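You operate a simulated robot arm through the tools that you are given. There is no shell and no other tool.

Carry out the task below with a simulated robot arm. There is one attempt and no reset: what you move stays moved.

TASK
Box the black shoe and hang the yellow bag on the peg by the table.
Fine: the lid of the green box ends down on its rim.

The check looks at the end state, three seconds after you hand in, the way a careful person would. Anything else that was tipped, shoved, dropped, spilled or broken makes it a failure. A push-on lid holds only when it is set on centred and level and pressed home; a screw cap is set on level and turned clockwise until tight.

THE ROBOT
A 6-joint arm with a two-finger gripper on a trunk, on a base that drives. Base frame: it is fixed to the floor where the robot stands at the start and does not move with it; the origin is under the middle of the robot, x ahead of it, y to its left, z up. Units: mm, degrees, N and s.
It reaches about 1298 mm from its shoulder. Its first joint turns from -149.0 to 149.0 degrees. Places, roughly: black shoe, blue shoe, brown shoe [-3750, -2500, 500]; green box [-3000, -1750, 750]; green shoe bag [-3500, -2250, 1000]; lid of the green box (18x32x5 cm) [-3100, -1900, 800]; peg by the table [-3600, -2500, 1300]; rim of the green box [-3100, -1900, 800]; table by the day bed [-2800, -1900, 700]; yellow shoe bag [-3750, -2500, 1000]. Payload 1.57 kg.
Tool frame: the origin (TCP) lies between the finger pads and is the grasp point; the fingertips stand 21 mm ahead of it; z points along the fingers, y is the line along which they close. The gripper opens to 70 mm. The gripper's body begins 50 mm behind the TCP.
Orientation is told as [roll, pitch, yaw] about the base's x, y, z axes, in that order, counted from this pose: with the fingers straight down and closing along the base's y, the tool's x points along the base's -x, its y along +y and its z along -z.

THE INTERFACE
- The arm moves only by the tool jog_arm. Its argument "commands" is a list that holds one entry, the list of rows, each a list of 6 numbers: the shift along the base's x, y, z in units of 25 mm (1.0 is 25 mm), then the turn, a rotation vector about the base's x, y, z in units of 6 degrees (1.0 is 6 degrees). In form: [[[dx, dy, dz, rx, ry, rz], ...]]. A call has 1 to 20 rows; each row shifts and turns the commanded pose from where the row before left it. "gripper" is the opening in per cent of the stroke, from 0 (shut) to 100 (fully open), set as the call begins (left out, the last holds). A call with a number of a shift or a turn outside -1 to 1 is refused whole. Rows are played at 5 a second. More than 50 mm and 8.6 degrees between two rows, or a gripper value outside its range, and nothing of the call is played. A pose out of reach is approached as far as the arm can. The call stops where the force on the tool passes 40 N (or 10 N more than at its start, if that is more) or the arm is blocked; 0.2 s more then pass. Each finger halts on what it meets, pressing with about 24 N; the grip force reading is that of the motor and also rises with nothing between the fingers. The clock runs only during rows and for 0.2 s after the last one: add rows that do not move to give the fingers time. The reply holds the time, the measured pose of the TCP, the force on the tool along the base axes, the opening and the grip force, in the units named above and with some noise, with the torque about the TCP (base axes, N m) and any sound that the robot's microphone picked up.
- Cameras (640 x 400 px; columns grow to the right, rows downward): "scene" is now at [43.3, 165.5, 1749.9]; the picture's right is [0.02, -1.00, 0.00], its down [-0.65, -0.01, -0.76] and it looks along [0.76, 0.01, -0.65] (base axes); focal length 289 px, centre (320, 200). "wrist" rides on the gripper at [79, 4, -81] in the tool frame; the picture's right is [-0.05, 1.00, 0.00], its down [-0.67, -0.03, -0.75] and it looks along [-0.74, -0.04, 0.67] (tool axes); focal length 256 px, centre (320, 200). There is no depth. A picture from a camera that has moved, and an enlarged one, comes with that camera's place and axes in the base frame and with its lens.
- get_image(camera): a new picture of that camera. It takes no simulated time.
- move_column(by): slides the trunk up (or, below 0, down) by that many mm; the arm and the scene camera ride with it, the base frame stays. It gives what a move gives, with no picture.
- base_move(legs): drives the robot by 1 to 6 legs, each [ahead, turn to the left] in mm and degrees, along the robot's own axes; the way and the turn of a leg run together, so that a leg with both is an arc; at most 1500 mm and 180 degrees a leg. The arm and the cameras ride along, it lands a little off, and it stops where it bumps. It gives what a move gives.
- pan_tilt(pan, tilt): turns the head with the scene camera to pan (to the left, within 155 degrees either way) and tilt (down, from -29 to 69), counted from straight ahead of the robot. It gives what a move gives.
- close_up(camera, box): a new picture of the part [left, top, right, bottom] of that camera's present view, enlarged. It takes no simulated time.
- finish_job(): hands the job in; it is judged then, once.

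Nothing tells you exact positions but the pictures and the camera data. Unless the task says otherwise, let go and move clear before handing in.

The tools are called after ">>>" by a JSON object that holds its "fn" and its "kwargs". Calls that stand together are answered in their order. jog_arm: Moves the arm, as the interface text tells. Its arguments: {"type":"object","properties":{"commands":{"type":"array"},"gripper":{"type":"number"}},"required":["commands"]} The other tools are called the same way: move_column (by) slides the trunk up or down; base_move (legs) drives the base; pan_tilt (pan, tilt) turns the head that bears the scene camera; get_image (camera) takes a picture; close_up (camera, box) takes an enlarged picture of a part of a camera's view; finish_job () hands the job in.

At the start:

```text
clock: 0.0
ee_pos: [927.0, 113.8, 1076.7]
tcp_rot: [0.1, 0.0, 0.5]
contact_force: [1.1, 0.0, 0.5]
moment: [0.0, -0.01, -0.04]
opening: 70.0
grip_force: 0.0
trunk travel left (down, up): [-757.0, 213.0]
robot x, y, heading: [5.8, -3.7, 0.0]
head pan, tilt: [1.0, 40.4]
```

scene: 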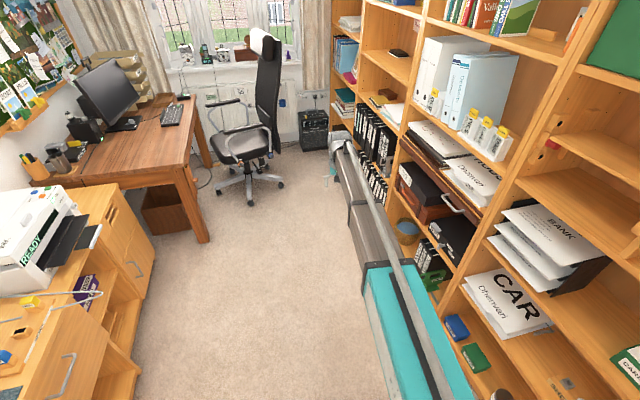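
wrist: 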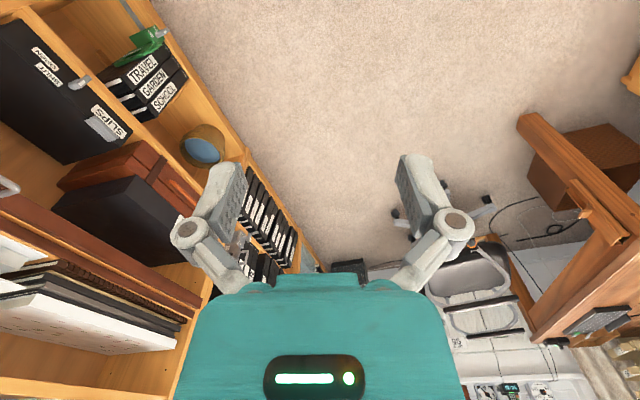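

The view ahead is an office with shelves, and the work area is behind me at about [-3000, -2000]. I'll turn the head to look toward it before driving.

>>> {"fn": "pan_tilt", "kwargs": {"pan": -145, "tilt": 25}}

```text
clock: 2.3
ee_pos: [928.9, 115.0, 1074.5]
tcp_rot: [0.1, 0.1, 0.4]
contact_force: [0.3, -0.6, 0.1]
moment: [0.01, -0.05, 0.0]
opening: 69.9
grip_force: 0.2
trunk travel left (down, up): [-757.0, 213.0]
robot x, y, heading: [6.9, -6.1, -0.3]
head pan, tilt: [-145.0, 25.0]
```

Head is turned; now I take the picture toward the work area.

>>> {"fn": "get_image", "kwargs": {"camera": "scene"}}

```text
taken
camera scene: at [-117.0, 111.3, 1773.8], right [-0.57, 0.82, 0.0], down [0.35, 0.24, -0.91], along [-0.74, -0.52, -0.42], focal length 289 px, centre (320, 200)
```

scene: 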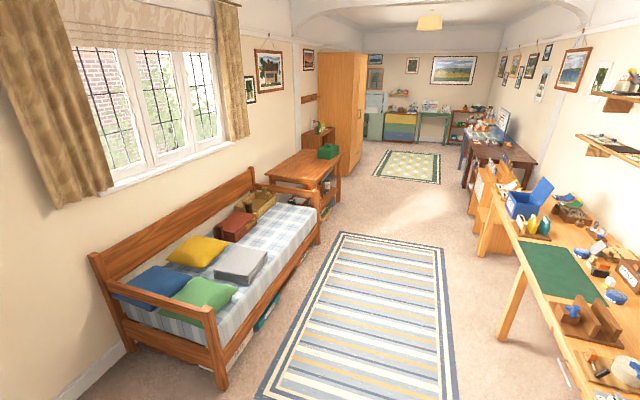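

I see the day bed with the table past its far end, and on it the green box. I'll enlarge that region.

>>> {"fn": "close_up", "kwargs": {"camera": "scene", "box": [240, 80, 400, 240]}}

>>> {"fn": "close_up", "kwargs": {"camera": "scene", "box": [80, 140, 400, 400]}}

>>> {"fn": "get_image", "kwargs": {"camera": "wrist"}}

```text
2.50 times, centred on (320, 160) of scene
camera zoom: at [-117.0, 111.3, 1773.8], right [-0.57, 0.82, 0.0], down [0.35, 0.24, -0.91], along [-0.74, -0.52, -0.42], focal length 723 px, centre (320, 300)
```

zoom: 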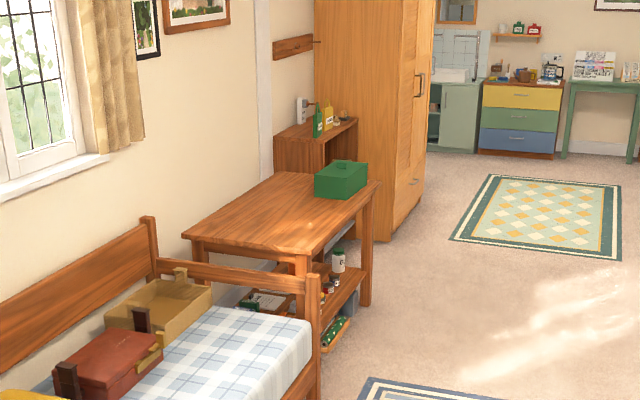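

```text
1.54 times, centred on (240, 270) of scene
camera zoom: at [-117.0, 111.3, 1773.8], right [-0.57, 0.82, 0.0], down [0.35, 0.24, -0.91], along [-0.74, -0.52, -0.42], focal length 445 px, centre (443, 92)
```

zoom: 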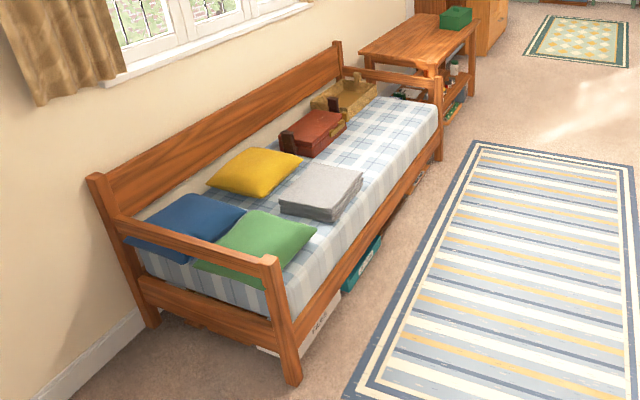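

```text
taken
camera wrist: at [848.3, 117.0, 1157.2], right [0.05, 1.0, 0.0], down [0.67, -0.03, 0.75], along [0.74, -0.03, -0.67], focal length 256 px, centre (320, 200)
```

wrist: 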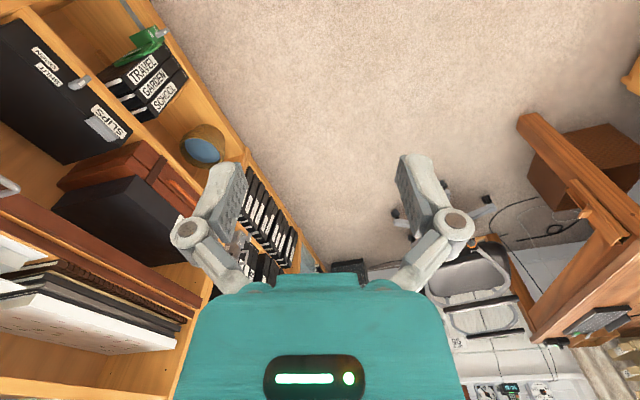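

The green box with its lid on sits on the table; beyond it is a rack with bottles or bags, a peg board on the wall, and a wardrobe. The room is turned about 15° in my frame. I first fold the arm in so that turning is safe, and look at both sides.

>>> {"fn": "jog_arm", "kwargs": {"commands": [[[-1, 0, 0, 0, 0, 0], [-1, 0, 0, 0, 0, 0], [-1, 0, 0, 0, 0, 0], [-1, 0, 0, 0, 0, 0], [-1, 0, 0, 0, 0, 0], [-1, 0, 0, 0, 0, 0], [-1, 0, 0, 0, 0, 0], [-1, 0, 0, 0, 0, 0], [-1, 0, 0, 0, 0, 0], [-1, 0, 0, 0, 0, 0], [-1, 0, 0, 0, 0, 0], [-1, 0, 0, 0, 0, 0], [-1, 0, 0, 0, 0, 0], [-1, 0, 0, 0, 0, 0]]]}}

>>> {"fn": "pan_tilt", "kwargs": {"pan": -80, "tilt": 35}}

>>> {"fn": "get_image", "kwargs": {"camera": "scene"}}

>>> {"fn": "pan_tilt", "kwargs": {"pan": 150, "tilt": 35}}

>>> {"fn": "get_image", "kwargs": {"camera": "scene"}}

```text
clock: 5.3
ee_pos: [578.1, 112.8, 1076.2]
tcp_rot: [0.0, -0.1, 0.4]
contact_force: [-0.8, 1.4, 1.3]
moment: [-0.01, 0.04, 0.03]
opening: 70.0
grip_force: 0.0
trunk travel left (down, up): [-757.0, 213.0]
robot x, y, heading: [-0.5, -2.2, -0.3]
head pan, tilt: [-145.0, 25.0]
```

```text
clock: 6.7
ee_pos: [578.4, 112.7, 1075.4]
tcp_rot: [-0.1, 0.0, 0.4]
contact_force: [0.1, 0.0, 0.0]
moment: [0.02, 0.01, -0.01]
opening: 70.1
grip_force: 0.1
trunk travel left (down, up): [-757.0, 213.0]
robot x, y, heading: [3.0, -6.4, 0.2]
head pan, tilt: [-80.0, 35.0]
```

```text
taken
camera scene: at [-26.5, 77.3, 1758.1], right [-0.99, -0.17, 0.0], down [-0.1, 0.56, -0.82], along [0.14, -0.81, -0.57], focal length 289 px, centre (320, 200)
```

scene: 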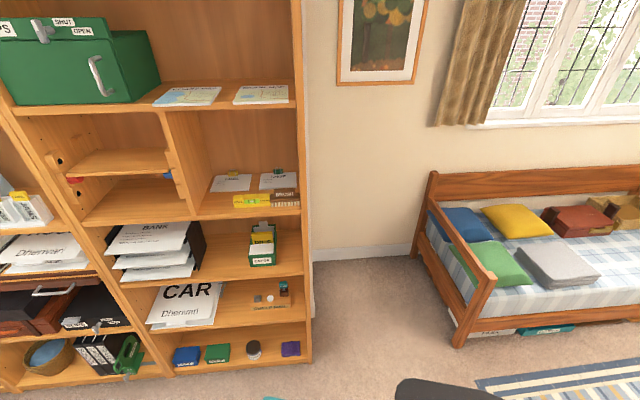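

```text
clock: 9.9
ee_pos: [577.8, 113.2, 1075.2]
tcp_rot: [0.0, 0.1, 0.4]
contact_force: [-0.3, 0.3, -0.5]
moment: [-0.01, -0.02, 0.01]
opening: 70.0
grip_force: 0.0
trunk travel left (down, up): [-757.0, 213.0]
robot x, y, heading: [-1.4, -4.1, -0.1]
head pan, tilt: [150.0, 35.0]
```

```text
taken
camera scene: at [-117.9, 208.2, 1758.1], right [0.5, 0.87, 0.0], down [0.5, -0.29, -0.82], along [-0.71, 0.41, -0.57], focal length 289 px, centre (320, 200)
```

scene: 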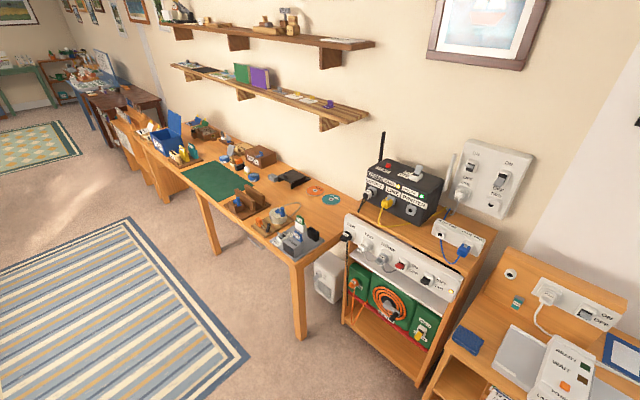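

The shelves are clear of the folded arm's sweep. I turn right toward the work area and drive about 2 m along the rug.

>>> {"fn": "base_move", "kwargs": {"legs": [[0, -163], [1500, 0], [700, 0]]}}

>>> {"fn": "pan_tilt", "kwargs": {"pan": 40, "tilt": 25}}

>>> {"fn": "get_image", "kwargs": {"camera": "scene"}}

```text
clock: 33.5
ee_pos: [-2654.2, -834.8, 1076.9]
tcp_rot: [-0.1, 0.0, -164.4]
contact_force: [-0.1, -0.8, 0.8]
moment: [-0.03, -0.02, 0.02]
opening: 70.0
grip_force: 0.0
trunk travel left (down, up): [-757.0, 213.0]
robot x, y, heading: [-2128.4, -568.0, -165.4]
head pan, tilt: [150.0, 35.0]
```

```text
clock: 35.4
ee_pos: [-2651.7, -834.7, 1076.2]
tcp_rot: [0.0, 0.0, -164.3]
contact_force: [-0.9, 0.3, -0.8]
moment: [0.03, 0.01, 0.03]
opening: 69.9
grip_force: 0.1
trunk travel left (down, up): [-757.0, 213.0]
robot x, y, heading: [-2128.3, -569.8, -165.3]
head pan, tilt: [40.0, 25.0]
```

```text
taken
camera scene: at [-2092.4, -795.7, 1773.8], right [-0.82, 0.58, 0.0], down [0.24, 0.35, -0.91], along [-0.52, -0.74, -0.42], focal length 289 px, centre (320, 200)
```

scene: 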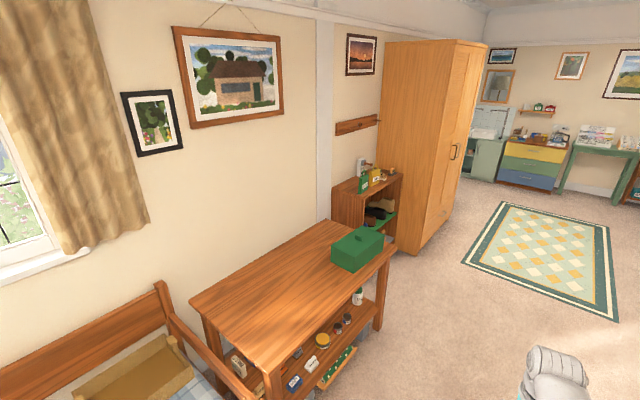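

>>> {"fn": "close_up", "kwargs": {"camera": "scene", "box": [310, 90, 430, 280]}}

```text
2.11 times, centred on (370, 185) of scene
camera zoom: at [-2092.4, -795.7, 1773.8], right [-0.82, 0.58, 0.0], down [0.24, 0.35, -0.91], along [-0.52, -0.74, -0.42], focal length 609 px, centre (215, 232)
```

zoom: 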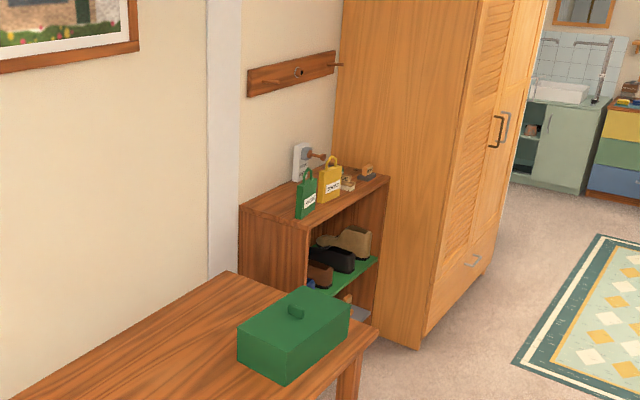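

I can make out the shoe rack beyond the table: green and yellow bags stand on top, shoes on its upper shelf, a peg rail on the wall above. I'll drive along to face the rack and table end.

>>> {"fn": "base_move", "kwargs": {"legs": [[1500, 0], [200, 0], [0, 90]]}}

>>> {"fn": "pan_tilt", "kwargs": {"pan": 0, "tilt": 30}}

>>> {"fn": "get_image", "kwargs": {"camera": "scene"}}

>>> {"fn": "get_image", "kwargs": {"camera": "wrist"}}

```text
clock: 51.8
ee_pos: [-3549.8, -1539.1, 1076.3]
tcp_rot: [-0.1, 0.0, -75.5]
contact_force: [-0.2, -0.1, 0.1]
moment: [0.03, -0.01, 0.03]
opening: 70.1
grip_force: 0.0
trunk travel left (down, up): [-757.0, 213.0]
robot x, y, heading: [-3818.7, -1009.4, -76.7]
head pan, tilt: [40.0, 25.0]
```

```text
clock: 52.9
ee_pos: [-3549.0, -1539.1, 1075.2]
tcp_rot: [0.0, -0.1, -75.7]
contact_force: [0.9, -0.1, 0.3]
moment: [-0.01, 0.01, 0.01]
opening: 70.2
grip_force: 0.1
trunk travel left (down, up): [-757.0, 213.0]
robot x, y, heading: [-3821.5, -1012.0, -77.0]
head pan, tilt: [0.0, 30.0]
```

```text
taken
camera scene: at [-3646.4, -1017.6, 1765.9], right [-0.97, -0.23, 0.0], down [-0.11, 0.49, -0.87], along [0.2, -0.84, -0.5], focal length 289 px, centre (320, 200)
```

scene: 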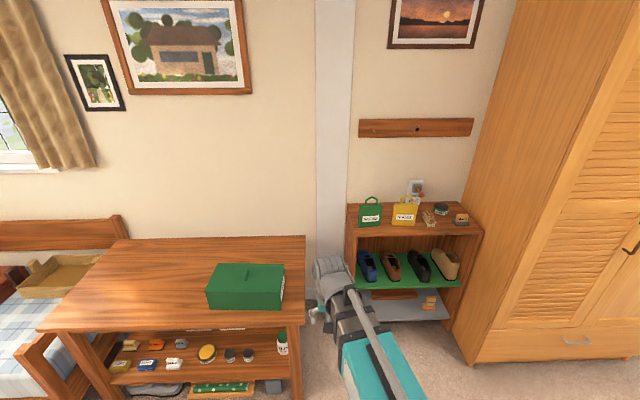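

```text
taken
camera wrist: at [-3565.3, -1461.5, 1157.3], right [0.98, 0.2, 0.0], down [0.13, -0.65, 0.75], along [0.15, -0.73, -0.67], focal length 256 px, centre (320, 200)
```

wrist: 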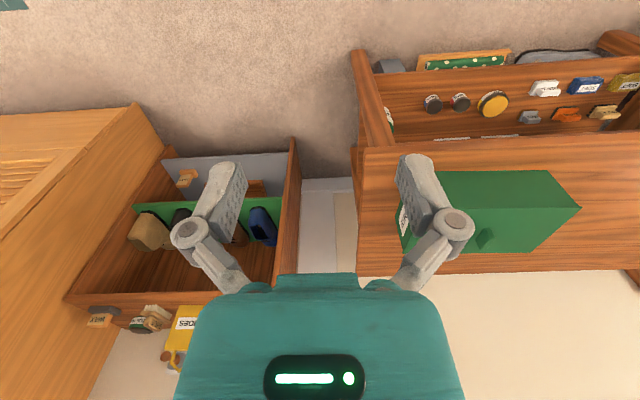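

Now I face the wall: box on the table at left, rack at right with blue, brown, black and tan shoes, and a rail with one central peg. I'll take close-ups.

>>> {"fn": "close_up", "kwargs": {"camera": "scene", "box": [340, 170, 490, 330]}}

>>> {"fn": "close_up", "kwargs": {"camera": "scene", "box": [340, 100, 490, 200]}}

>>> {"fn": "close_up", "kwargs": {"camera": "scene", "box": [180, 230, 320, 330]}}

```text
2.50 times, centred on (415, 250) of scene
camera zoom: at [-3646.4, -1017.6, 1765.9], right [-0.97, -0.23, 0.0], down [-0.11, 0.49, -0.87], along [0.2, -0.84, -0.5], focal length 723 px, centre (82, 75)
```

zoom: 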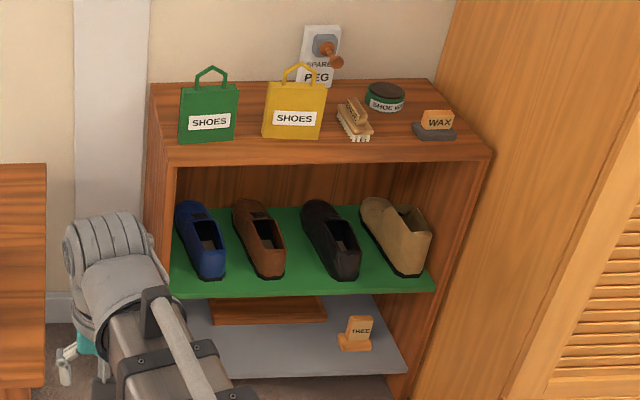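

```text
4.00 times, centred on (415, 150) of scene
camera zoom: at [-3646.4, -1017.6, 1765.9], right [-0.97, -0.23, 0.0], down [-0.11, 0.49, -0.87], along [0.2, -0.84, -0.5], focal length 1157 px, centre (-60, 400)
```

zoom: 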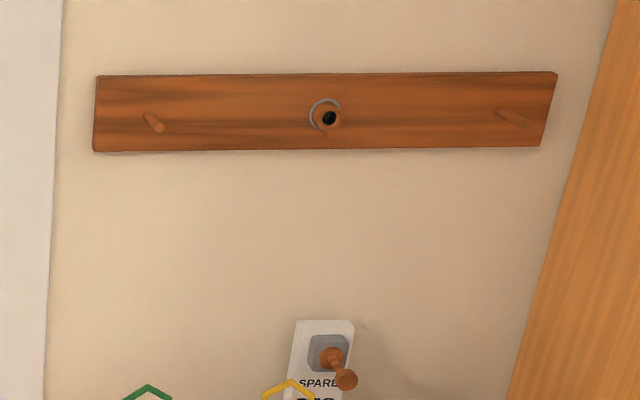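

```text
4.00 times, centred on (250, 280) of scene
camera zoom: at [-3646.4, -1017.6, 1765.9], right [-0.97, -0.23, 0.0], down [-0.11, 0.49, -0.87], along [0.2, -0.84, -0.5], focal length 1157 px, centre (600, -120)
```

zoom: 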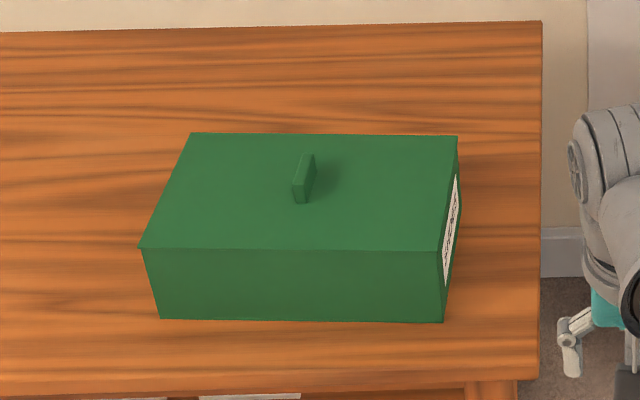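

The peg nearest the table is the left one on the rail, near [-3570, -2500, 1337], which matches the given rough place. The centre hole and "spare peg" plate are distractors to leave alone. I'll drive ahead about 380 mm so box, rack and peg are all in reach.

>>> {"fn": "base_move", "kwargs": {"legs": [[380, 2]]}}

>>> {"fn": "pan_tilt", "kwargs": {"pan": 0, "tilt": 35}}

>>> {"fn": "get_image", "kwargs": {"camera": "scene"}}

>>> {"fn": "get_image", "kwargs": {"camera": "wrist"}}

```text
clock: 55.6
ee_pos: [-3442.5, -1892.0, 1075.0]
tcp_rot: [0.0, 0.0, -73.8]
contact_force: [0.2, -0.2, 0.1]
moment: [-0.01, -0.01, 0.02]
opening: 69.8
grip_force: 0.2
trunk travel left (down, up): [-757.0, 213.0]
robot x, y, heading: [-3735.3, -1370.8, -74.9]
head pan, tilt: [0.0, 30.0]
```

```text
clock: 56.3
ee_pos: [-3443.0, -1889.5, 1075.9]
tcp_rot: [0.0, 0.0, -73.7]
contact_force: [0.1, 0.0, 0.8]
moment: [-0.01, 0.0, -0.01]
opening: 70.1
grip_force: 0.0
trunk travel left (down, up): [-757.0, 213.0]
robot x, y, heading: [-3736.9, -1373.2, -74.7]
head pan, tilt: [0.0, 35.0]
```

```text
taken
camera scene: at [-3558.3, -1370.1, 1758.1], right [-0.96, -0.26, 0.0], down [-0.15, 0.55, -0.82], along [0.22, -0.79, -0.57], focal length 289 px, centre (320, 200)
```

scene: 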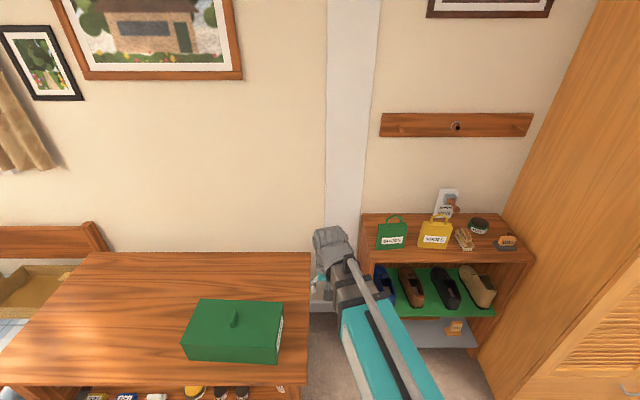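

```text
taken
camera wrist: at [-3461.0, -1814.0, 1157.3], right [0.97, 0.23, 0.0], down [0.15, -0.65, 0.75], along [0.17, -0.73, -0.67], focal length 256 px, centre (320, 200)
```

wrist: 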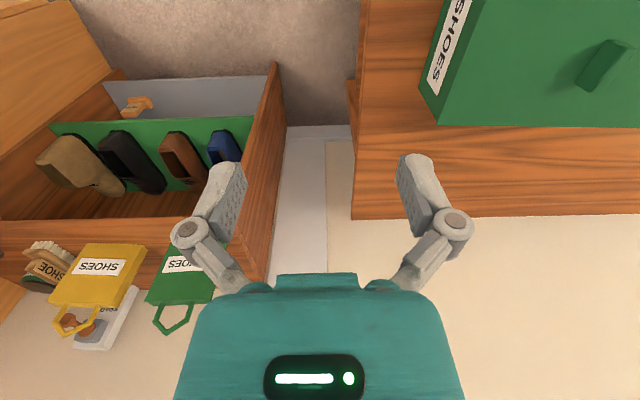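

Good vantage. I zoom in on the box and the rack from both cameras to triangulate.

>>> {"fn": "close_up", "kwargs": {"camera": "scene", "box": [170, 280, 300, 380]}}

>>> {"fn": "close_up", "kwargs": {"camera": "scene", "box": [350, 180, 550, 350]}}

>>> {"fn": "close_up", "kwargs": {"camera": "wrist", "box": [0, 60, 270, 360]}}

>>> {"fn": "close_up", "kwargs": {"camera": "scene", "box": [370, 90, 550, 230]}}

```text
4.00 times, centred on (235, 330) of scene
camera zoom: at [-3558.3, -1370.1, 1758.1], right [-0.96, -0.26, 0.0], down [-0.15, 0.55, -0.82], along [0.22, -0.79, -0.57], focal length 1157 px, centre (660, -320)
```

zoom: 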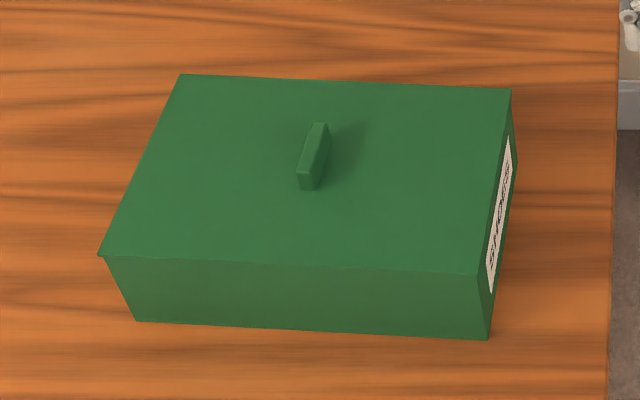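

```text
2.35 times, centred on (450, 265) of scene
camera zoom: at [-3558.3, -1370.1, 1758.1], right [-0.96, -0.26, 0.0], down [-0.15, 0.55, -0.82], along [0.22, -0.79, -0.57], focal length 680 px, centre (14, 47)
```

zoom: 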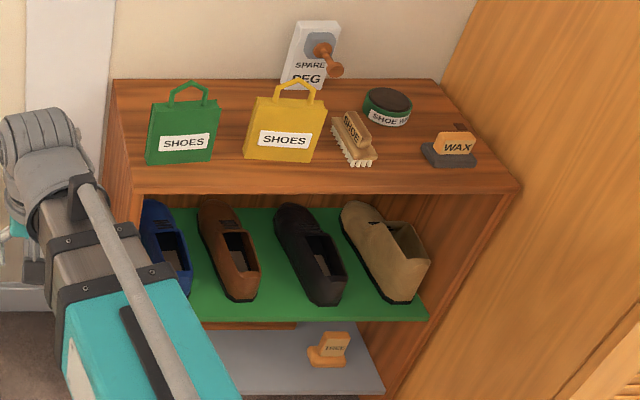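

```text
1.33 times, centred on (135, 210) of wrist
camera zoom: at [-3461.0, -1814.0, 1157.3], right [0.97, 0.23, 0.0], down [0.15, -0.65, 0.75], along [0.17, -0.73, -0.67], focal length 341 px, centre (567, 187)
```

zoom: 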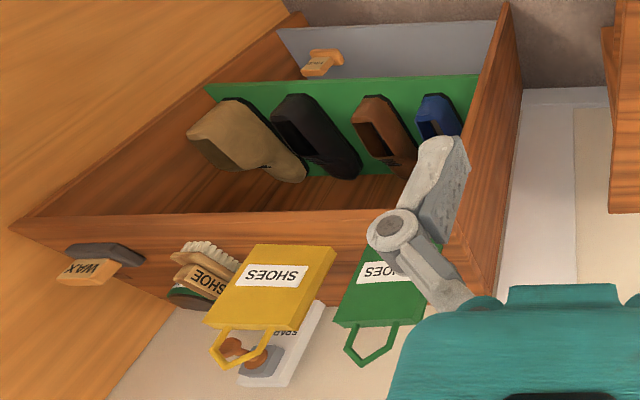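

```text
2.86 times, centred on (460, 160) of scene
camera zoom: at [-3558.3, -1370.1, 1758.1], right [-0.96, -0.26, 0.0], down [-0.15, 0.55, -0.82], along [0.22, -0.79, -0.57], focal length 826 px, centre (-80, 314)
```

zoom: 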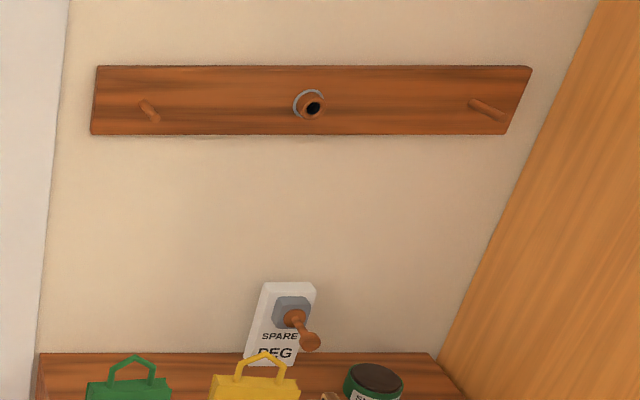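

From the lid corners I estimate the box centre near [-3100, -1872], the lid top near z 806, and the box about 2.5° off the room axes. I'll bring the gripper over the knob at a safe height and check with the wrist camera.

>>> {"fn": "jog_arm", "kwargs": {"commands": [[[0.98, 0.05, -0.3, 0, 0, -0.3], [0.98, 0.05, -0.3, 0, 0, -0.3], [0.98, 0.05, -0.3, 0, 0, 0], [0.98, 0.05, -0.3, 0, 0, 0], [0.98, 0.05, -0.3, 0, 0, 0], [0.98, 0.05, -0.3, 0, 0, 0], [0.98, 0.05, -0.3, 0, 0, 0], [0.98, 0.05, -0.3, 0, 0, 0], [0.98, 0.05, -0.3, 0, 0, 0], [0.98, 0.05, -0.3, 0, 0, 0], [0.98, 0.05, -0.3, 0, 0, 0], [0.98, 0.05, -0.3, 0, 0, 0], [0.98, 0.05, -0.3, 0, 0, 0], [0.98, 0.05, -0.3, 0, 0, 0], [0, 0, 0, 0, 0, 0]]], "gripper": 100}}

>>> {"fn": "get_image", "kwargs": {"camera": "wrist"}}

>>> {"fn": "get_image", "kwargs": {"camera": "scene"}}

```text
clock: 59.5
ee_pos: [-3100.2, -1874.0, 1076.5]
tcp_rot: [0.0, 0.1, -77.4]
contact_force: [0.1, 0.9, -0.2]
moment: [0.01, 0.02, -0.04]
opening: 69.9
grip_force: 0.0
out of reach, approached as far as the arm can: row 1, 2, 3, 4, 5, 6, 7, 8, 9, 10, 11, 12, 13, 14
trunk travel left (down, up): [-757.0, 213.0]
robot x, y, heading: [-3736.8, -1376.2, -74.6]
head pan, tilt: [0.0, 35.0]
```

```text
taken
camera wrist: at [-3113.6, -1795.8, 1157.3], right [0.99, 0.17, 0.0], down [0.11, -0.66, 0.75], along [0.12, -0.74, -0.67], focal length 256 px, centre (320, 200)
```

wrist: 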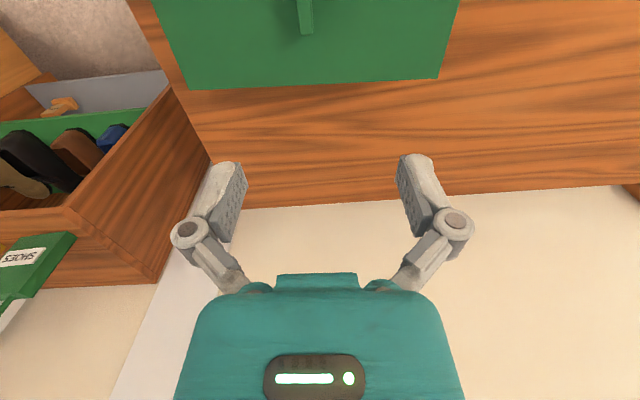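

```text
taken
camera scene: at [-3558.2, -1369.9, 1758.0], right [-0.96, -0.26, 0.0], down [-0.15, 0.55, -0.82], along [0.22, -0.79, -0.57], focal length 289 px, centre (320, 200)
```

scene: 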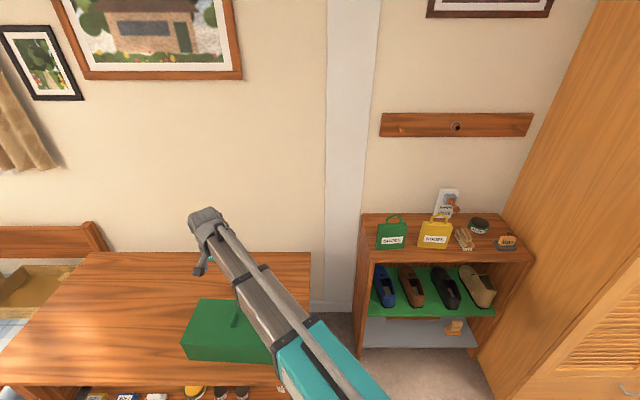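

The arm moved over the knob but did not come down (z stayed 1076). I'll probe whether the arm moves vertically at all from here, before using the trunk.

>>> {"fn": "jog_arm", "kwargs": {"commands": [[[0, 0, 1, 0, 0, 0], [0, 0, 1, 0, 0, 0], [0, 0, 0, 0, 0, 0]]]}}

```text
clock: 60.3
ee_pos: [-3100.4, -1873.8, 1075.6]
tcp_rot: [0.0, 0.0, -77.4]
contact_force: [-0.3, 0.5, -0.5]
moment: [-0.02, 0.0, -0.02]
opening: 70.0
grip_force: 0.0
out of reach, approached as far as the arm can: row 1, 2
trunk travel left (down, up): [-757.0, 213.0]
robot x, y, heading: [-3737.1, -1375.9, -74.8]
head pan, tilt: [0.0, 35.0]
```

>>> {"fn": "jog_arm", "kwargs": {"commands": [[[0, 0, 1, 0, 0, 0], [0, 0, 1, 0, 0, 0], [0, 0, 1, 0, 0, 0], [0, 0, 1, 0, 0, 0], [0, 0, 0, 0, 0, 0]]]}}

```text
clock: 61.5
ee_pos: [-3099.6, -1874.0, 1076.0]
tcp_rot: [-0.1, 0.0, -77.3]
contact_force: [0.0, 0.1, 0.7]
moment: [0.01, 0.03, -0.02]
opening: 70.0
grip_force: 0.1
out of reach, approached as far as the arm can: row 1, 2, 3, 4
trunk travel left (down, up): [-757.0, 213.0]
robot x, y, heading: [-3736.9, -1370.8, -74.8]
head pan, tilt: [0.0, 35.0]
```

The arm has no vertical travel of its own in this pose; height is set by the trunk. I'll lower the trunk 130 mm (tips to about 925, still well above the knob) and look again.

>>> {"fn": "move_column", "kwargs": {"by": -130}}

>>> {"fn": "get_image", "kwargs": {"camera": "wrist"}}

>>> {"fn": "get_image", "kwargs": {"camera": "scene"}}

```text
clock: 63.1
ee_pos: [-3100.4, -1874.2, 945.4]
tcp_rot: [0.0, 0.0, -77.4]
contact_force: [-0.2, 0.3, 0.0]
moment: [0.02, -0.01, -0.02]
opening: 70.0
grip_force: 0.2
trunk travel left (down, up): [-627.0, 343.0]
robot x, y, heading: [-3734.6, -1372.7, -74.7]
head pan, tilt: [0.0, 35.0]
```

```text
taken
camera wrist: at [-3113.9, -1796.0, 1027.4], right [0.99, 0.17, 0.0], down [0.11, -0.66, 0.75], along [0.12, -0.74, -0.67], focal length 256 px, centre (320, 200)
```

wrist: 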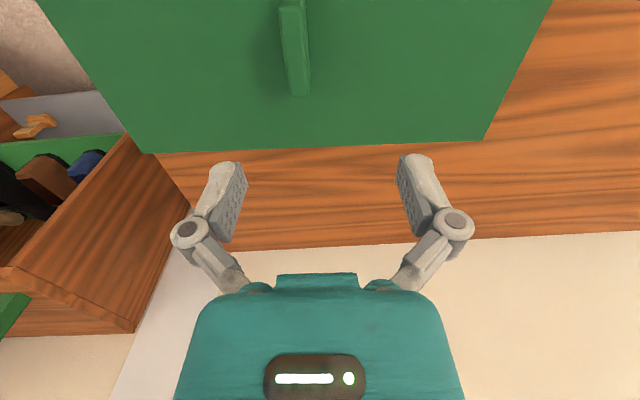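

```text
taken
camera scene: at [-3558.4, -1370.0, 1628.1], right [-0.96, -0.26, 0.0], down [-0.15, 0.55, -0.82], along [0.22, -0.79, -0.57], focal length 289 px, centre (320, 200)
```

scene: 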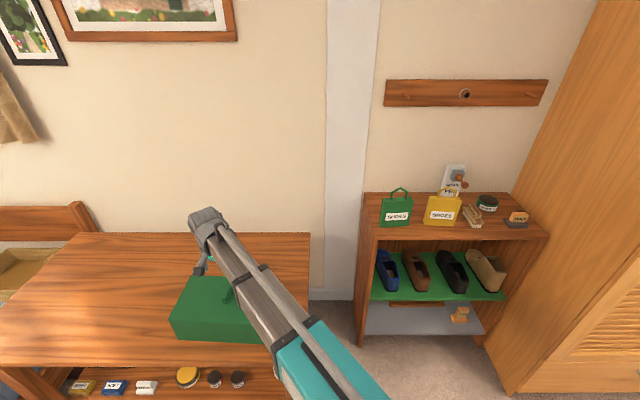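

Comparing the two wrist heights, the lid top comes out near z 830 and the knob near [-3119, -1858]. I'll shift over it, lower a bit more and recheck.

>>> {"fn": "jog_arm", "kwargs": {"commands": [[[-0.74, 0.64, 0, 0, 0, 0], [0, 0, 0, 0, 0, 0]]]}}

>>> {"fn": "move_column", "kwargs": {"by": -40}}

>>> {"fn": "get_image", "kwargs": {"camera": "wrist"}}

>>> {"fn": "close_up", "kwargs": {"camera": "wrist", "box": [200, 0, 440, 200]}}

```text
clock: 63.7
ee_pos: [-3117.5, -1858.8, 947.1]
tcp_rot: [0.0, 0.1, -77.4]
contact_force: [0.5, -0.3, 0.4]
moment: [0.03, -0.01, -0.01]
opening: 69.9
grip_force: 0.0
trunk travel left (down, up): [-627.0, 343.0]
robot x, y, heading: [-3737.5, -1369.7, -74.7]
head pan, tilt: [0.0, 35.0]
```

```text
clock: 64.5
ee_pos: [-3117.1, -1857.5, 906.9]
tcp_rot: [0.0, -0.1, -77.4]
contact_force: [-0.2, 0.4, 1.3]
moment: [0.03, -0.01, 0.02]
opening: 70.1
grip_force: 0.0
trunk travel left (down, up): [-587.0, 383.0]
robot x, y, heading: [-3731.1, -1374.1, -74.7]
head pan, tilt: [0.0, 35.0]
```

```text
taken
camera wrist: at [-3131.4, -1780.0, 987.3], right [0.99, 0.17, 0.0], down [0.11, -0.66, 0.75], along [0.12, -0.74, -0.67], focal length 256 px, centre (320, 200)
```

wrist: 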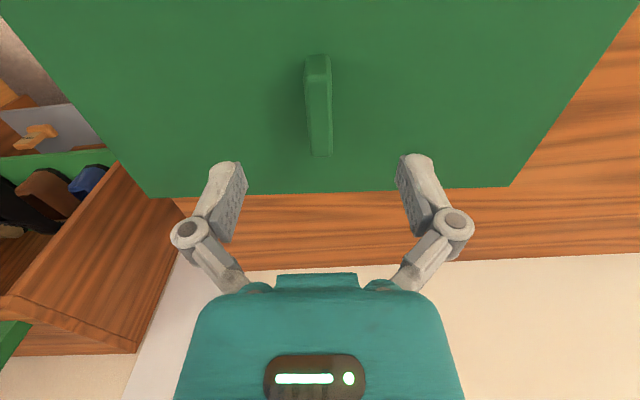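

```text
2.00 times, centred on (320, 100) of wrist
camera zoom: at [-3131.4, -1780.0, 987.3], right [0.99, 0.17, 0.0], down [0.11, -0.66, 0.75], along [0.12, -0.74, -0.67], focal length 512 px, centre (320, 400)
```

zoom: 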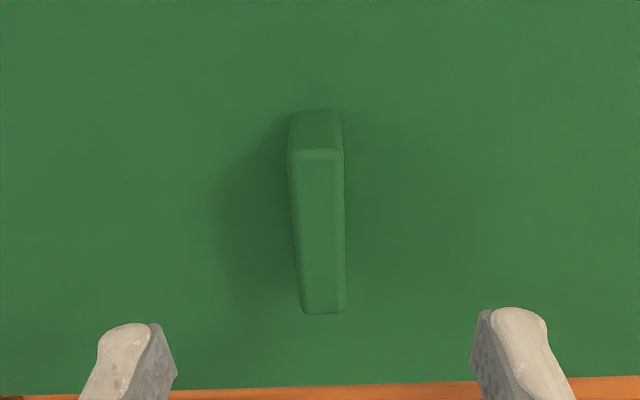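

The knob lies centred between the fingers: lid top about z 829, knob top about z 857, 14 mm thick. I lower 50 mm so the fingertips straddle it, then check.

>>> {"fn": "move_column", "kwargs": {"by": -50}}

>>> {"fn": "get_image", "kwargs": {"camera": "wrist"}}

```text
clock: 65.4
ee_pos: [-3117.8, -1858.4, 856.9]
tcp_rot: [0.0, 0.0, -77.3]
contact_force: [0.0, -0.6, 0.1]
moment: [0.01, 0.0, -0.02]
opening: 70.1
grip_force: 0.0
trunk travel left (down, up): [-537.0, 433.0]
robot x, y, heading: [-3736.0, -1375.7, -74.7]
head pan, tilt: [0.0, 35.0]
```

```text
taken
camera wrist: at [-3131.4, -1780.1, 937.3], right [0.99, 0.17, 0.0], down [0.11, -0.66, 0.75], along [0.12, -0.74, -0.67], focal length 256 px, centre (320, 200)
```

wrist: 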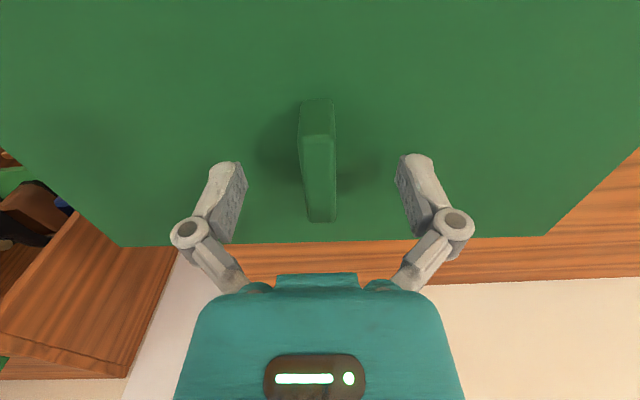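

The knob is between the pads; I close on it.

>>> {"fn": "jog_arm", "kwargs": {"commands": [[[0, 0, 0, 0, 0, 0], [0, 0, 0, 0, 0, 0], [0, 0, 0, 0, 0, 0], [0, 0, 0, 0, 0, 0], [0, 0, 0, 0, 0, 0], [0, 0, 0, 0, 0, 0]]], "gripper": 0}}

>>> {"fn": "get_image", "kwargs": {"camera": "wrist"}}

```text
clock: 66.8
ee_pos: [-3118.0, -1858.5, 855.8]
tcp_rot: [0.2, -0.1, -77.4]
contact_force: [0.5, -0.6, 3.1]
moment: [0.0, -0.02, 0.01]
opening: 13.7
grip_force: 24.2
trunk travel left (down, up): [-537.0, 433.0]
robot x, y, heading: [-3734.3, -1371.0, -74.4]
head pan, tilt: [0.0, 35.0]
```

```text
taken
camera wrist: at [-3131.4, -1780.0, 937.5], right [0.99, 0.17, 0.0], down [0.11, -0.66, 0.75], along [0.12, -0.74, -0.67], focal length 256 px, centre (320, 200)
```

wrist: 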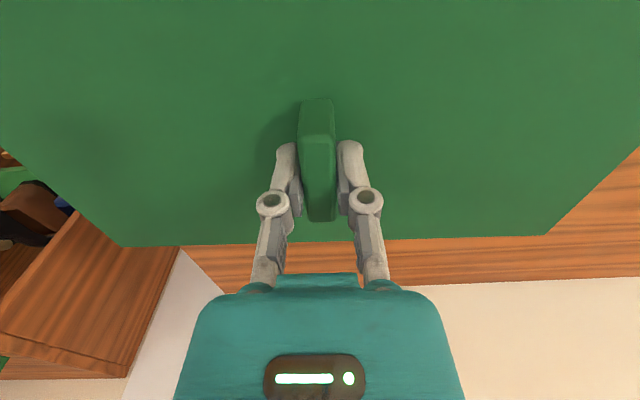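

Knob held at 13.7 mm opening. I note the seated pose [-3118, -1858.5, 856, yaw -77.4] for putting it back, and lift carefully.

>>> {"fn": "move_column", "kwargs": {"by": 15}}

>>> {"fn": "get_image", "kwargs": {"camera": "scene"}}

>>> {"fn": "get_image", "kwargs": {"camera": "wrist"}}

```text
clock: 67.5
ee_pos: [-3117.4, -1858.3, 871.6]
tcp_rot: [0.0, -0.1, -77.4]
contact_force: [1.7, -1.5, 8.0]
moment: [0.32, 0.08, 0.02]
opening: 13.6
grip_force: 23.9
trunk travel left (down, up): [-552.0, 418.0]
robot x, y, heading: [-3733.0, -1371.0, -74.4]
head pan, tilt: [0.0, 35.0]
```

```text
taken
camera scene: at [-3558.8, -1369.8, 1553.3], right [-0.96, -0.26, 0.0], down [-0.15, 0.55, -0.82], along [0.22, -0.79, -0.57], focal length 289 px, centre (320, 200)
```

scene: 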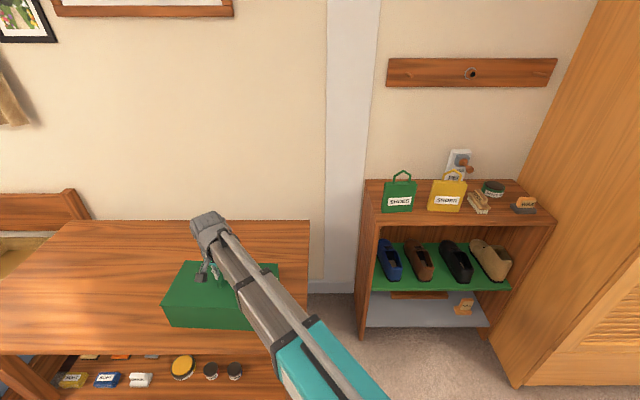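

```text
taken
camera wrist: at [-3131.4, -1780.1, 952.8], right [0.99, 0.17, 0.0], down [0.11, -0.66, 0.75], along [0.12, -0.74, -0.67], focal length 256 px, centre (320, 200)
```

wrist: 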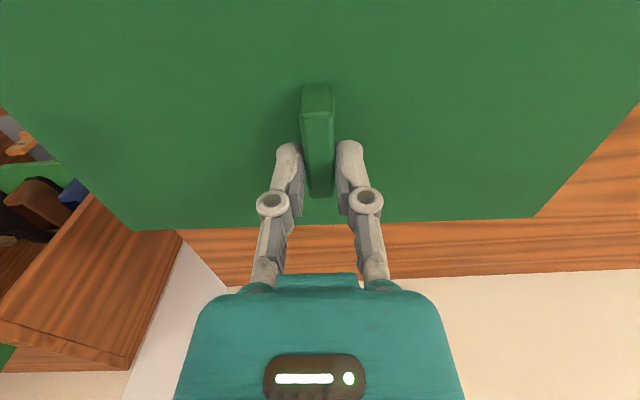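

The lid edges haven't risen (still about z 830): the fingers slid up the knob, so the lid sits snugly. I'll release, go deeper on the knob and pull in small steps while watching the force.

>>> {"fn": "jog_arm", "kwargs": {"commands": [[[0, 0, 0, 0, 0, 0], [0, 0, 0, 0, 0, 0], [0, 0, 0, 0, 0, 0], [0, 0, 0, 0, 0, 0]]], "gripper": 60}}

>>> {"fn": "move_column", "kwargs": {"by": -18}}

>>> {"fn": "close_up", "kwargs": {"camera": "wrist", "box": [200, 60, 440, 260]}}

```text
clock: 68.5
ee_pos: [-3116.8, -1857.9, 870.5]
tcp_rot: [-0.1, -0.1, -77.4]
contact_force: [-0.6, 0.3, 0.2]
moment: [-0.03, 0.01, 0.0]
opening: 42.1
grip_force: 0.0
trunk travel left (down, up): [-552.0, 418.0]
robot x, y, heading: [-3735.0, -1374.3, -74.7]
head pan, tilt: [0.0, 35.0]
```

```text
clock: 69.1
ee_pos: [-3117.7, -1859.0, 852.0]
tcp_rot: [0.0, 0.0, -77.4]
contact_force: [0.1, -0.6, -0.2]
moment: [-0.01, 0.01, 0.01]
opening: 42.1
grip_force: 0.2
trunk travel left (down, up): [-534.0, 436.0]
robot x, y, heading: [-3736.4, -1371.8, -74.6]
head pan, tilt: [0.0, 35.0]
```

```text
2.00 times, centred on (320, 160) of wrist
camera zoom: at [-3131.3, -1780.1, 934.2], right [0.99, 0.17, 0.0], down [0.11, -0.66, 0.75], along [0.12, -0.74, -0.67], focal length 512 px, centre (320, 280)
```

zoom: 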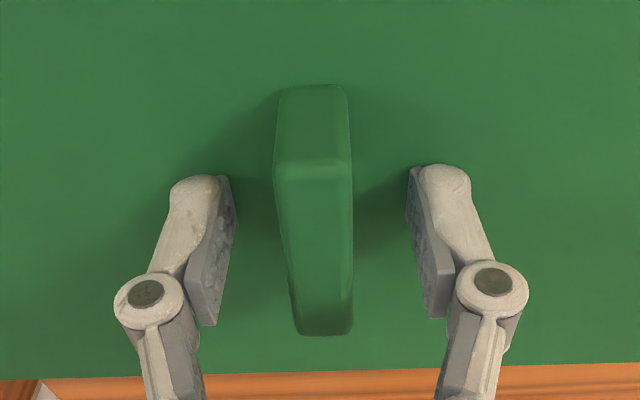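

Deeper position reached with no contact force. Close and lift a few mm at a time.

>>> {"fn": "jog_arm", "kwargs": {"commands": [[[0, 0, 0, 0, 0, 0], [0, 0, 0, 0, 0, 0], [0, 0, 0, 0, 0, 0], [0, 0, 0, 0, 0, 0], [0, 0, 0, 0, 0, 0], [0, 0, 0, 0, 0, 0]]], "gripper": 0}}

>>> {"fn": "move_column", "kwargs": {"by": 2}}

>>> {"fn": "move_column", "kwargs": {"by": 2}}

>>> {"fn": "move_column", "kwargs": {"by": 2}}

>>> {"fn": "get_image", "kwargs": {"camera": "wrist"}}

```text
clock: 70.5
ee_pos: [-3118.3, -1857.1, 855.4]
tcp_rot: [0.0, -0.2, -77.5]
contact_force: [9.9, -1.4, 32.6]
moment: [0.13, -0.15, -0.01]
opening: 13.5
grip_force: 23.9
trunk travel left (down, up): [-534.0, 436.0]
robot x, y, heading: [-3736.7, -1373.9, -74.9]
head pan, tilt: [0.0, 35.0]
```

```text
clock: 71.0
ee_pos: [-3118.2, -1857.1, 854.8]
tcp_rot: [-0.1, -0.1, -77.4]
contact_force: [-1.0, 1.0, 1.0]
moment: [-0.21, -0.02, 0.01]
opening: 13.6
grip_force: 23.9
trunk travel left (down, up): [-536.0, 434.0]
robot x, y, heading: [-3735.2, -1376.2, -74.7]
head pan, tilt: [0.0, 35.0]
```

```text
clock: 71.6
ee_pos: [-3116.2, -1857.6, 856.4]
tcp_rot: [0.1, 0.0, -77.4]
contact_force: [0.4, 0.3, -1.8]
moment: [-0.03, -0.01, 0.02]
opening: 13.9
grip_force: 23.7
trunk travel left (down, up): [-538.0, 432.0]
robot x, y, heading: [-3736.1, -1371.8, -74.7]
head pan, tilt: [0.0, 35.0]
```

```text
clock: 72.1
ee_pos: [-3116.7, -1858.2, 858.2]
tcp_rot: [0.0, 0.0, -77.4]
contact_force: [-0.9, 0.4, -1.8]
moment: [0.01, 0.0, 0.03]
opening: 13.7
grip_force: 24.2
trunk travel left (down, up): [-540.0, 430.0]
robot x, y, heading: [-3736.8, -1371.8, -74.7]
head pan, tilt: [0.0, 35.0]
```

```text
taken
camera wrist: at [-3131.2, -1780.2, 940.2], right [0.99, 0.17, 0.0], down [0.11, -0.66, 0.75], along [0.12, -0.74, -0.67], focal length 256 px, centre (320, 200)
```

wrist: 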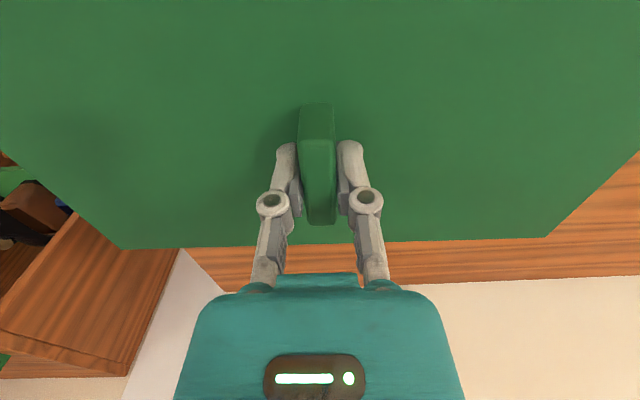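

Now the lid keeps its place relative to the gripper while it rises, and the load reads about -1.8 N. I lift further and verify.

>>> {"fn": "move_column", "kwargs": {"by": 6}}

>>> {"fn": "get_image", "kwargs": {"camera": "wrist"}}

>>> {"fn": "close_up", "kwargs": {"camera": "scene", "box": [140, 200, 320, 340]}}

```text
clock: 72.6
ee_pos: [-3118.1, -1858.4, 864.9]
tcp_rot: [-0.1, 0.0, -77.3]
contact_force: [-0.2, 0.7, -1.5]
moment: [0.02, 0.0, 0.0]
opening: 13.4
grip_force: 23.6
trunk travel left (down, up): [-546.0, 424.0]
robot x, y, heading: [-3731.8, -1371.9, -74.5]
head pan, tilt: [0.0, 35.0]
```

```text
taken
camera wrist: at [-3131.2, -1780.2, 946.2], right [0.99, 0.17, 0.0], down [0.11, -0.66, 0.75], along [0.12, -0.74, -0.67], focal length 256 px, centre (320, 200)
```

wrist: 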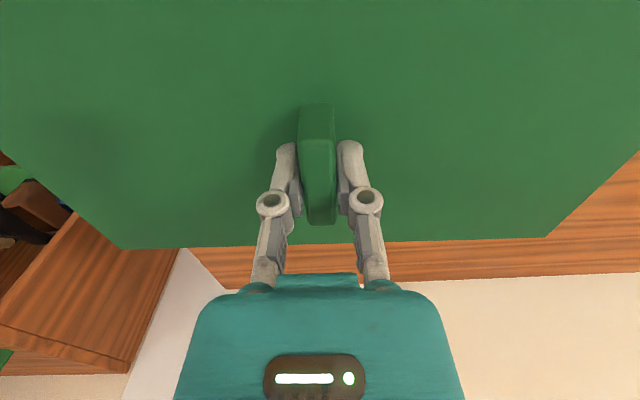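

```text
2.86 times, centred on (230, 270) of scene
camera zoom: at [-3558.1, -1370.2, 1547.1], right [-0.96, -0.26, 0.0], down [-0.15, 0.55, -0.82], along [0.22, -0.79, -0.57], focal length 826 px, centre (577, 0)
```

zoom: 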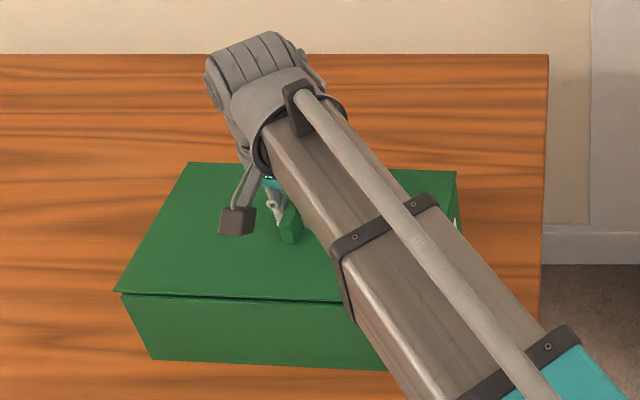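

The lid is free (a gap shows along the rim). I lift it clear and look into the open box.

>>> {"fn": "move_column", "kwargs": {"by": 85}}

>>> {"fn": "get_image", "kwargs": {"camera": "scene"}}

>>> {"fn": "get_image", "kwargs": {"camera": "wrist"}}

```text
clock: 73.8
ee_pos: [-3116.7, -1858.3, 950.6]
tcp_rot: [0.1, 0.0, -77.4]
contact_force: [-0.2, 0.0, -1.1]
moment: [0.01, 0.02, 0.02]
opening: 13.7
grip_force: 24.1
trunk travel left (down, up): [-631.0, 339.0]
robot x, y, heading: [-3735.7, -1368.8, -74.7]
head pan, tilt: [0.0, 35.0]
```

```text
taken
camera scene: at [-3558.1, -1370.3, 1632.0], right [-0.96, -0.26, 0.0], down [-0.15, 0.55, -0.82], along [0.22, -0.79, -0.57], focal length 289 px, centre (320, 200)
```

scene: 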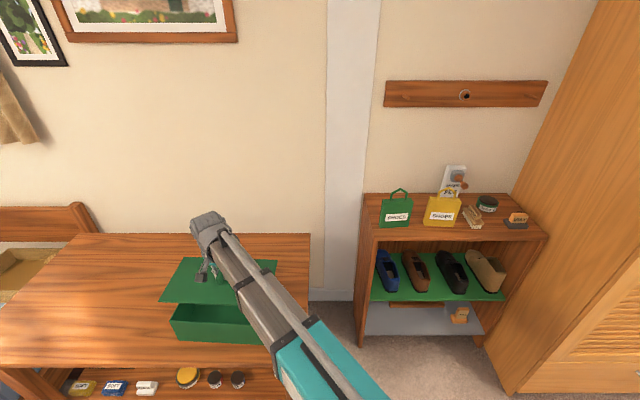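

```text
taken
camera wrist: at [-3131.1, -1780.3, 1031.1], right [0.99, 0.17, 0.0], down [0.11, -0.66, 0.75], along [0.12, -0.74, -0.67], focal length 256 px, centre (320, 200)
```

wrist: 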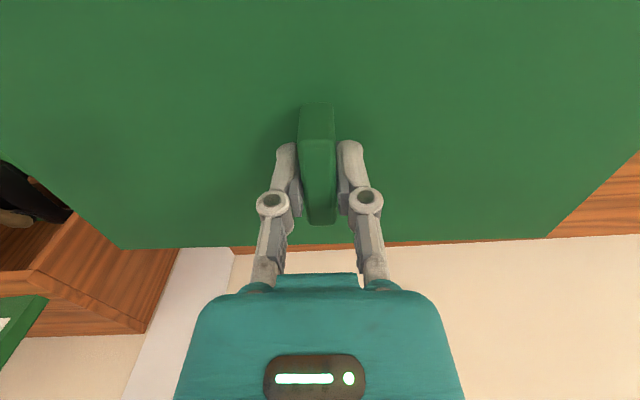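

Lid is held level. I'll carry it left over the free part of the table to about [-2727, -1884].

>>> {"fn": "jog_arm", "kwargs": {"commands": [[[0.975, -0.065, 0, 0, 0, 0], [0.975, -0.065, 0, 0, 0, 0], [0.975, -0.065, 0, 0, 0, 0], [0.975, -0.065, 0, 0, 0, 0], [0.975, -0.065, 0, 0, 0, 0], [0.975, -0.065, 0, 0, 0, 0], [0.975, -0.065, 0, 0, 0, 0], [0.975, -0.065, 0, 0, 0, 0], [0.975, -0.065, 0, 0, 0, 0], [0.975, -0.065, 0, 0, 0, 0], [0.975, -0.065, 0, 0, 0, 0], [0.975, -0.065, 0, 0, 0, 0], [0.975, -0.065, 0, 0, 0, 0], [0.975, -0.065, 0, 0, 0, 0], [0.975, -0.065, 0, 0, 0, 0], [0.975, -0.065, 0, 0, 0, 0], [0, 0, 0, 0, 0, 0]]]}}

>>> {"fn": "get_image", "kwargs": {"camera": "scene"}}

>>> {"fn": "get_image", "kwargs": {"camera": "wrist"}}

```text
clock: 77.4
ee_pos: [-2726.5, -1884.6, 950.1]
tcp_rot: [0.0, 0.1, -77.5]
contact_force: [0.3, 0.0, -1.0]
moment: [0.01, -0.01, -0.05]
opening: 13.6
grip_force: 24.1
trunk travel left (down, up): [-631.0, 339.0]
robot x, y, heading: [-3734.5, -1371.1, -75.0]
head pan, tilt: [0.0, 35.0]
```

```text
taken
camera scene: at [-3557.9, -1370.2, 1632.0], right [-0.96, -0.26, 0.0], down [-0.15, 0.55, -0.82], along [0.22, -0.79, -0.57], focal length 289 px, centre (320, 200)
```

scene: 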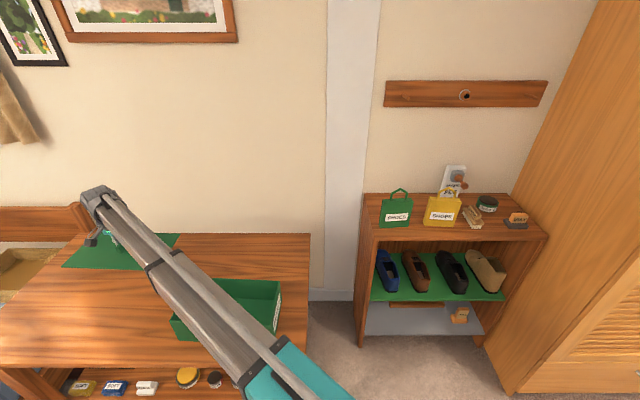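

```text
taken
camera wrist: at [-2740.8, -1807.0, 1030.9], right [0.99, 0.17, 0.0], down [0.11, -0.66, 0.75], along [0.12, -0.74, -0.67], focal length 256 px, centre (320, 200)
```

wrist: 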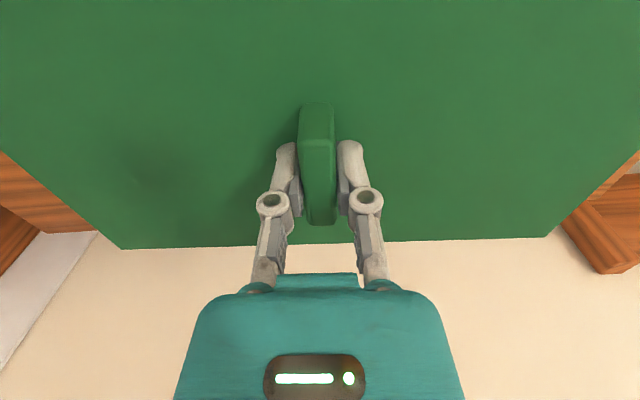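

The lid hovers over clear table surface. I lower the trunk toward the table, then finish in small steps watching force.

>>> {"fn": "move_column", "kwargs": {"by": -150}}

>>> {"fn": "close_up", "kwargs": {"camera": "scene", "box": [0, 140, 320, 340]}}

>>> {"fn": "get_image", "kwargs": {"camera": "wrist"}}

```text
clock: 79.2
ee_pos: [-2726.8, -1884.4, 800.6]
tcp_rot: [0.0, 0.0, -77.4]
contact_force: [0.5, -0.1, -1.6]
moment: [0.03, 0.04, -0.01]
opening: 13.7
grip_force: 24.2
trunk travel left (down, up): [-481.0, 489.0]
robot x, y, heading: [-3736.3, -1372.3, -74.8]
head pan, tilt: [0.0, 35.0]
```

```text
2.00 times, centred on (160, 240) of scene
camera zoom: at [-3558.2, -1370.2, 1482.1], right [-0.96, -0.26, 0.0], down [-0.15, 0.55, -0.82], along [0.22, -0.79, -0.57], focal length 578 px, centre (640, 120)
```

zoom: 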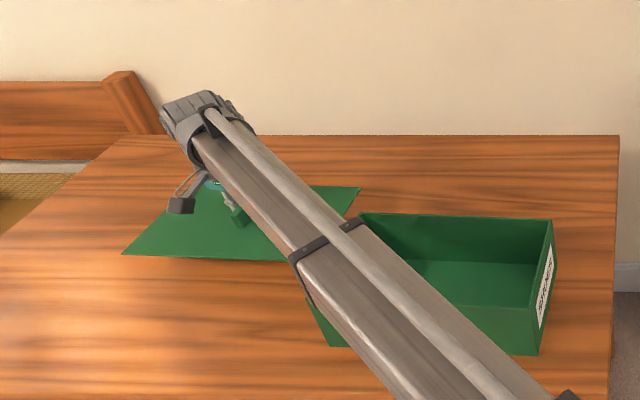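

```text
taken
camera wrist: at [-2741.1, -1807.0, 881.2], right [0.99, 0.17, 0.0], down [0.11, -0.66, 0.75], along [0.12, -0.74, -0.67], focal length 256 px, centre (320, 200)
```

wrist: 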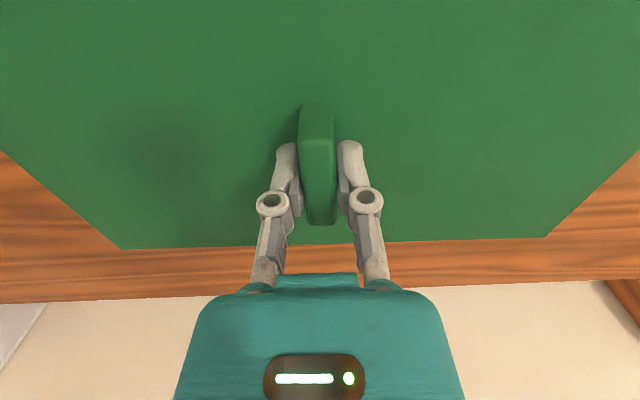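

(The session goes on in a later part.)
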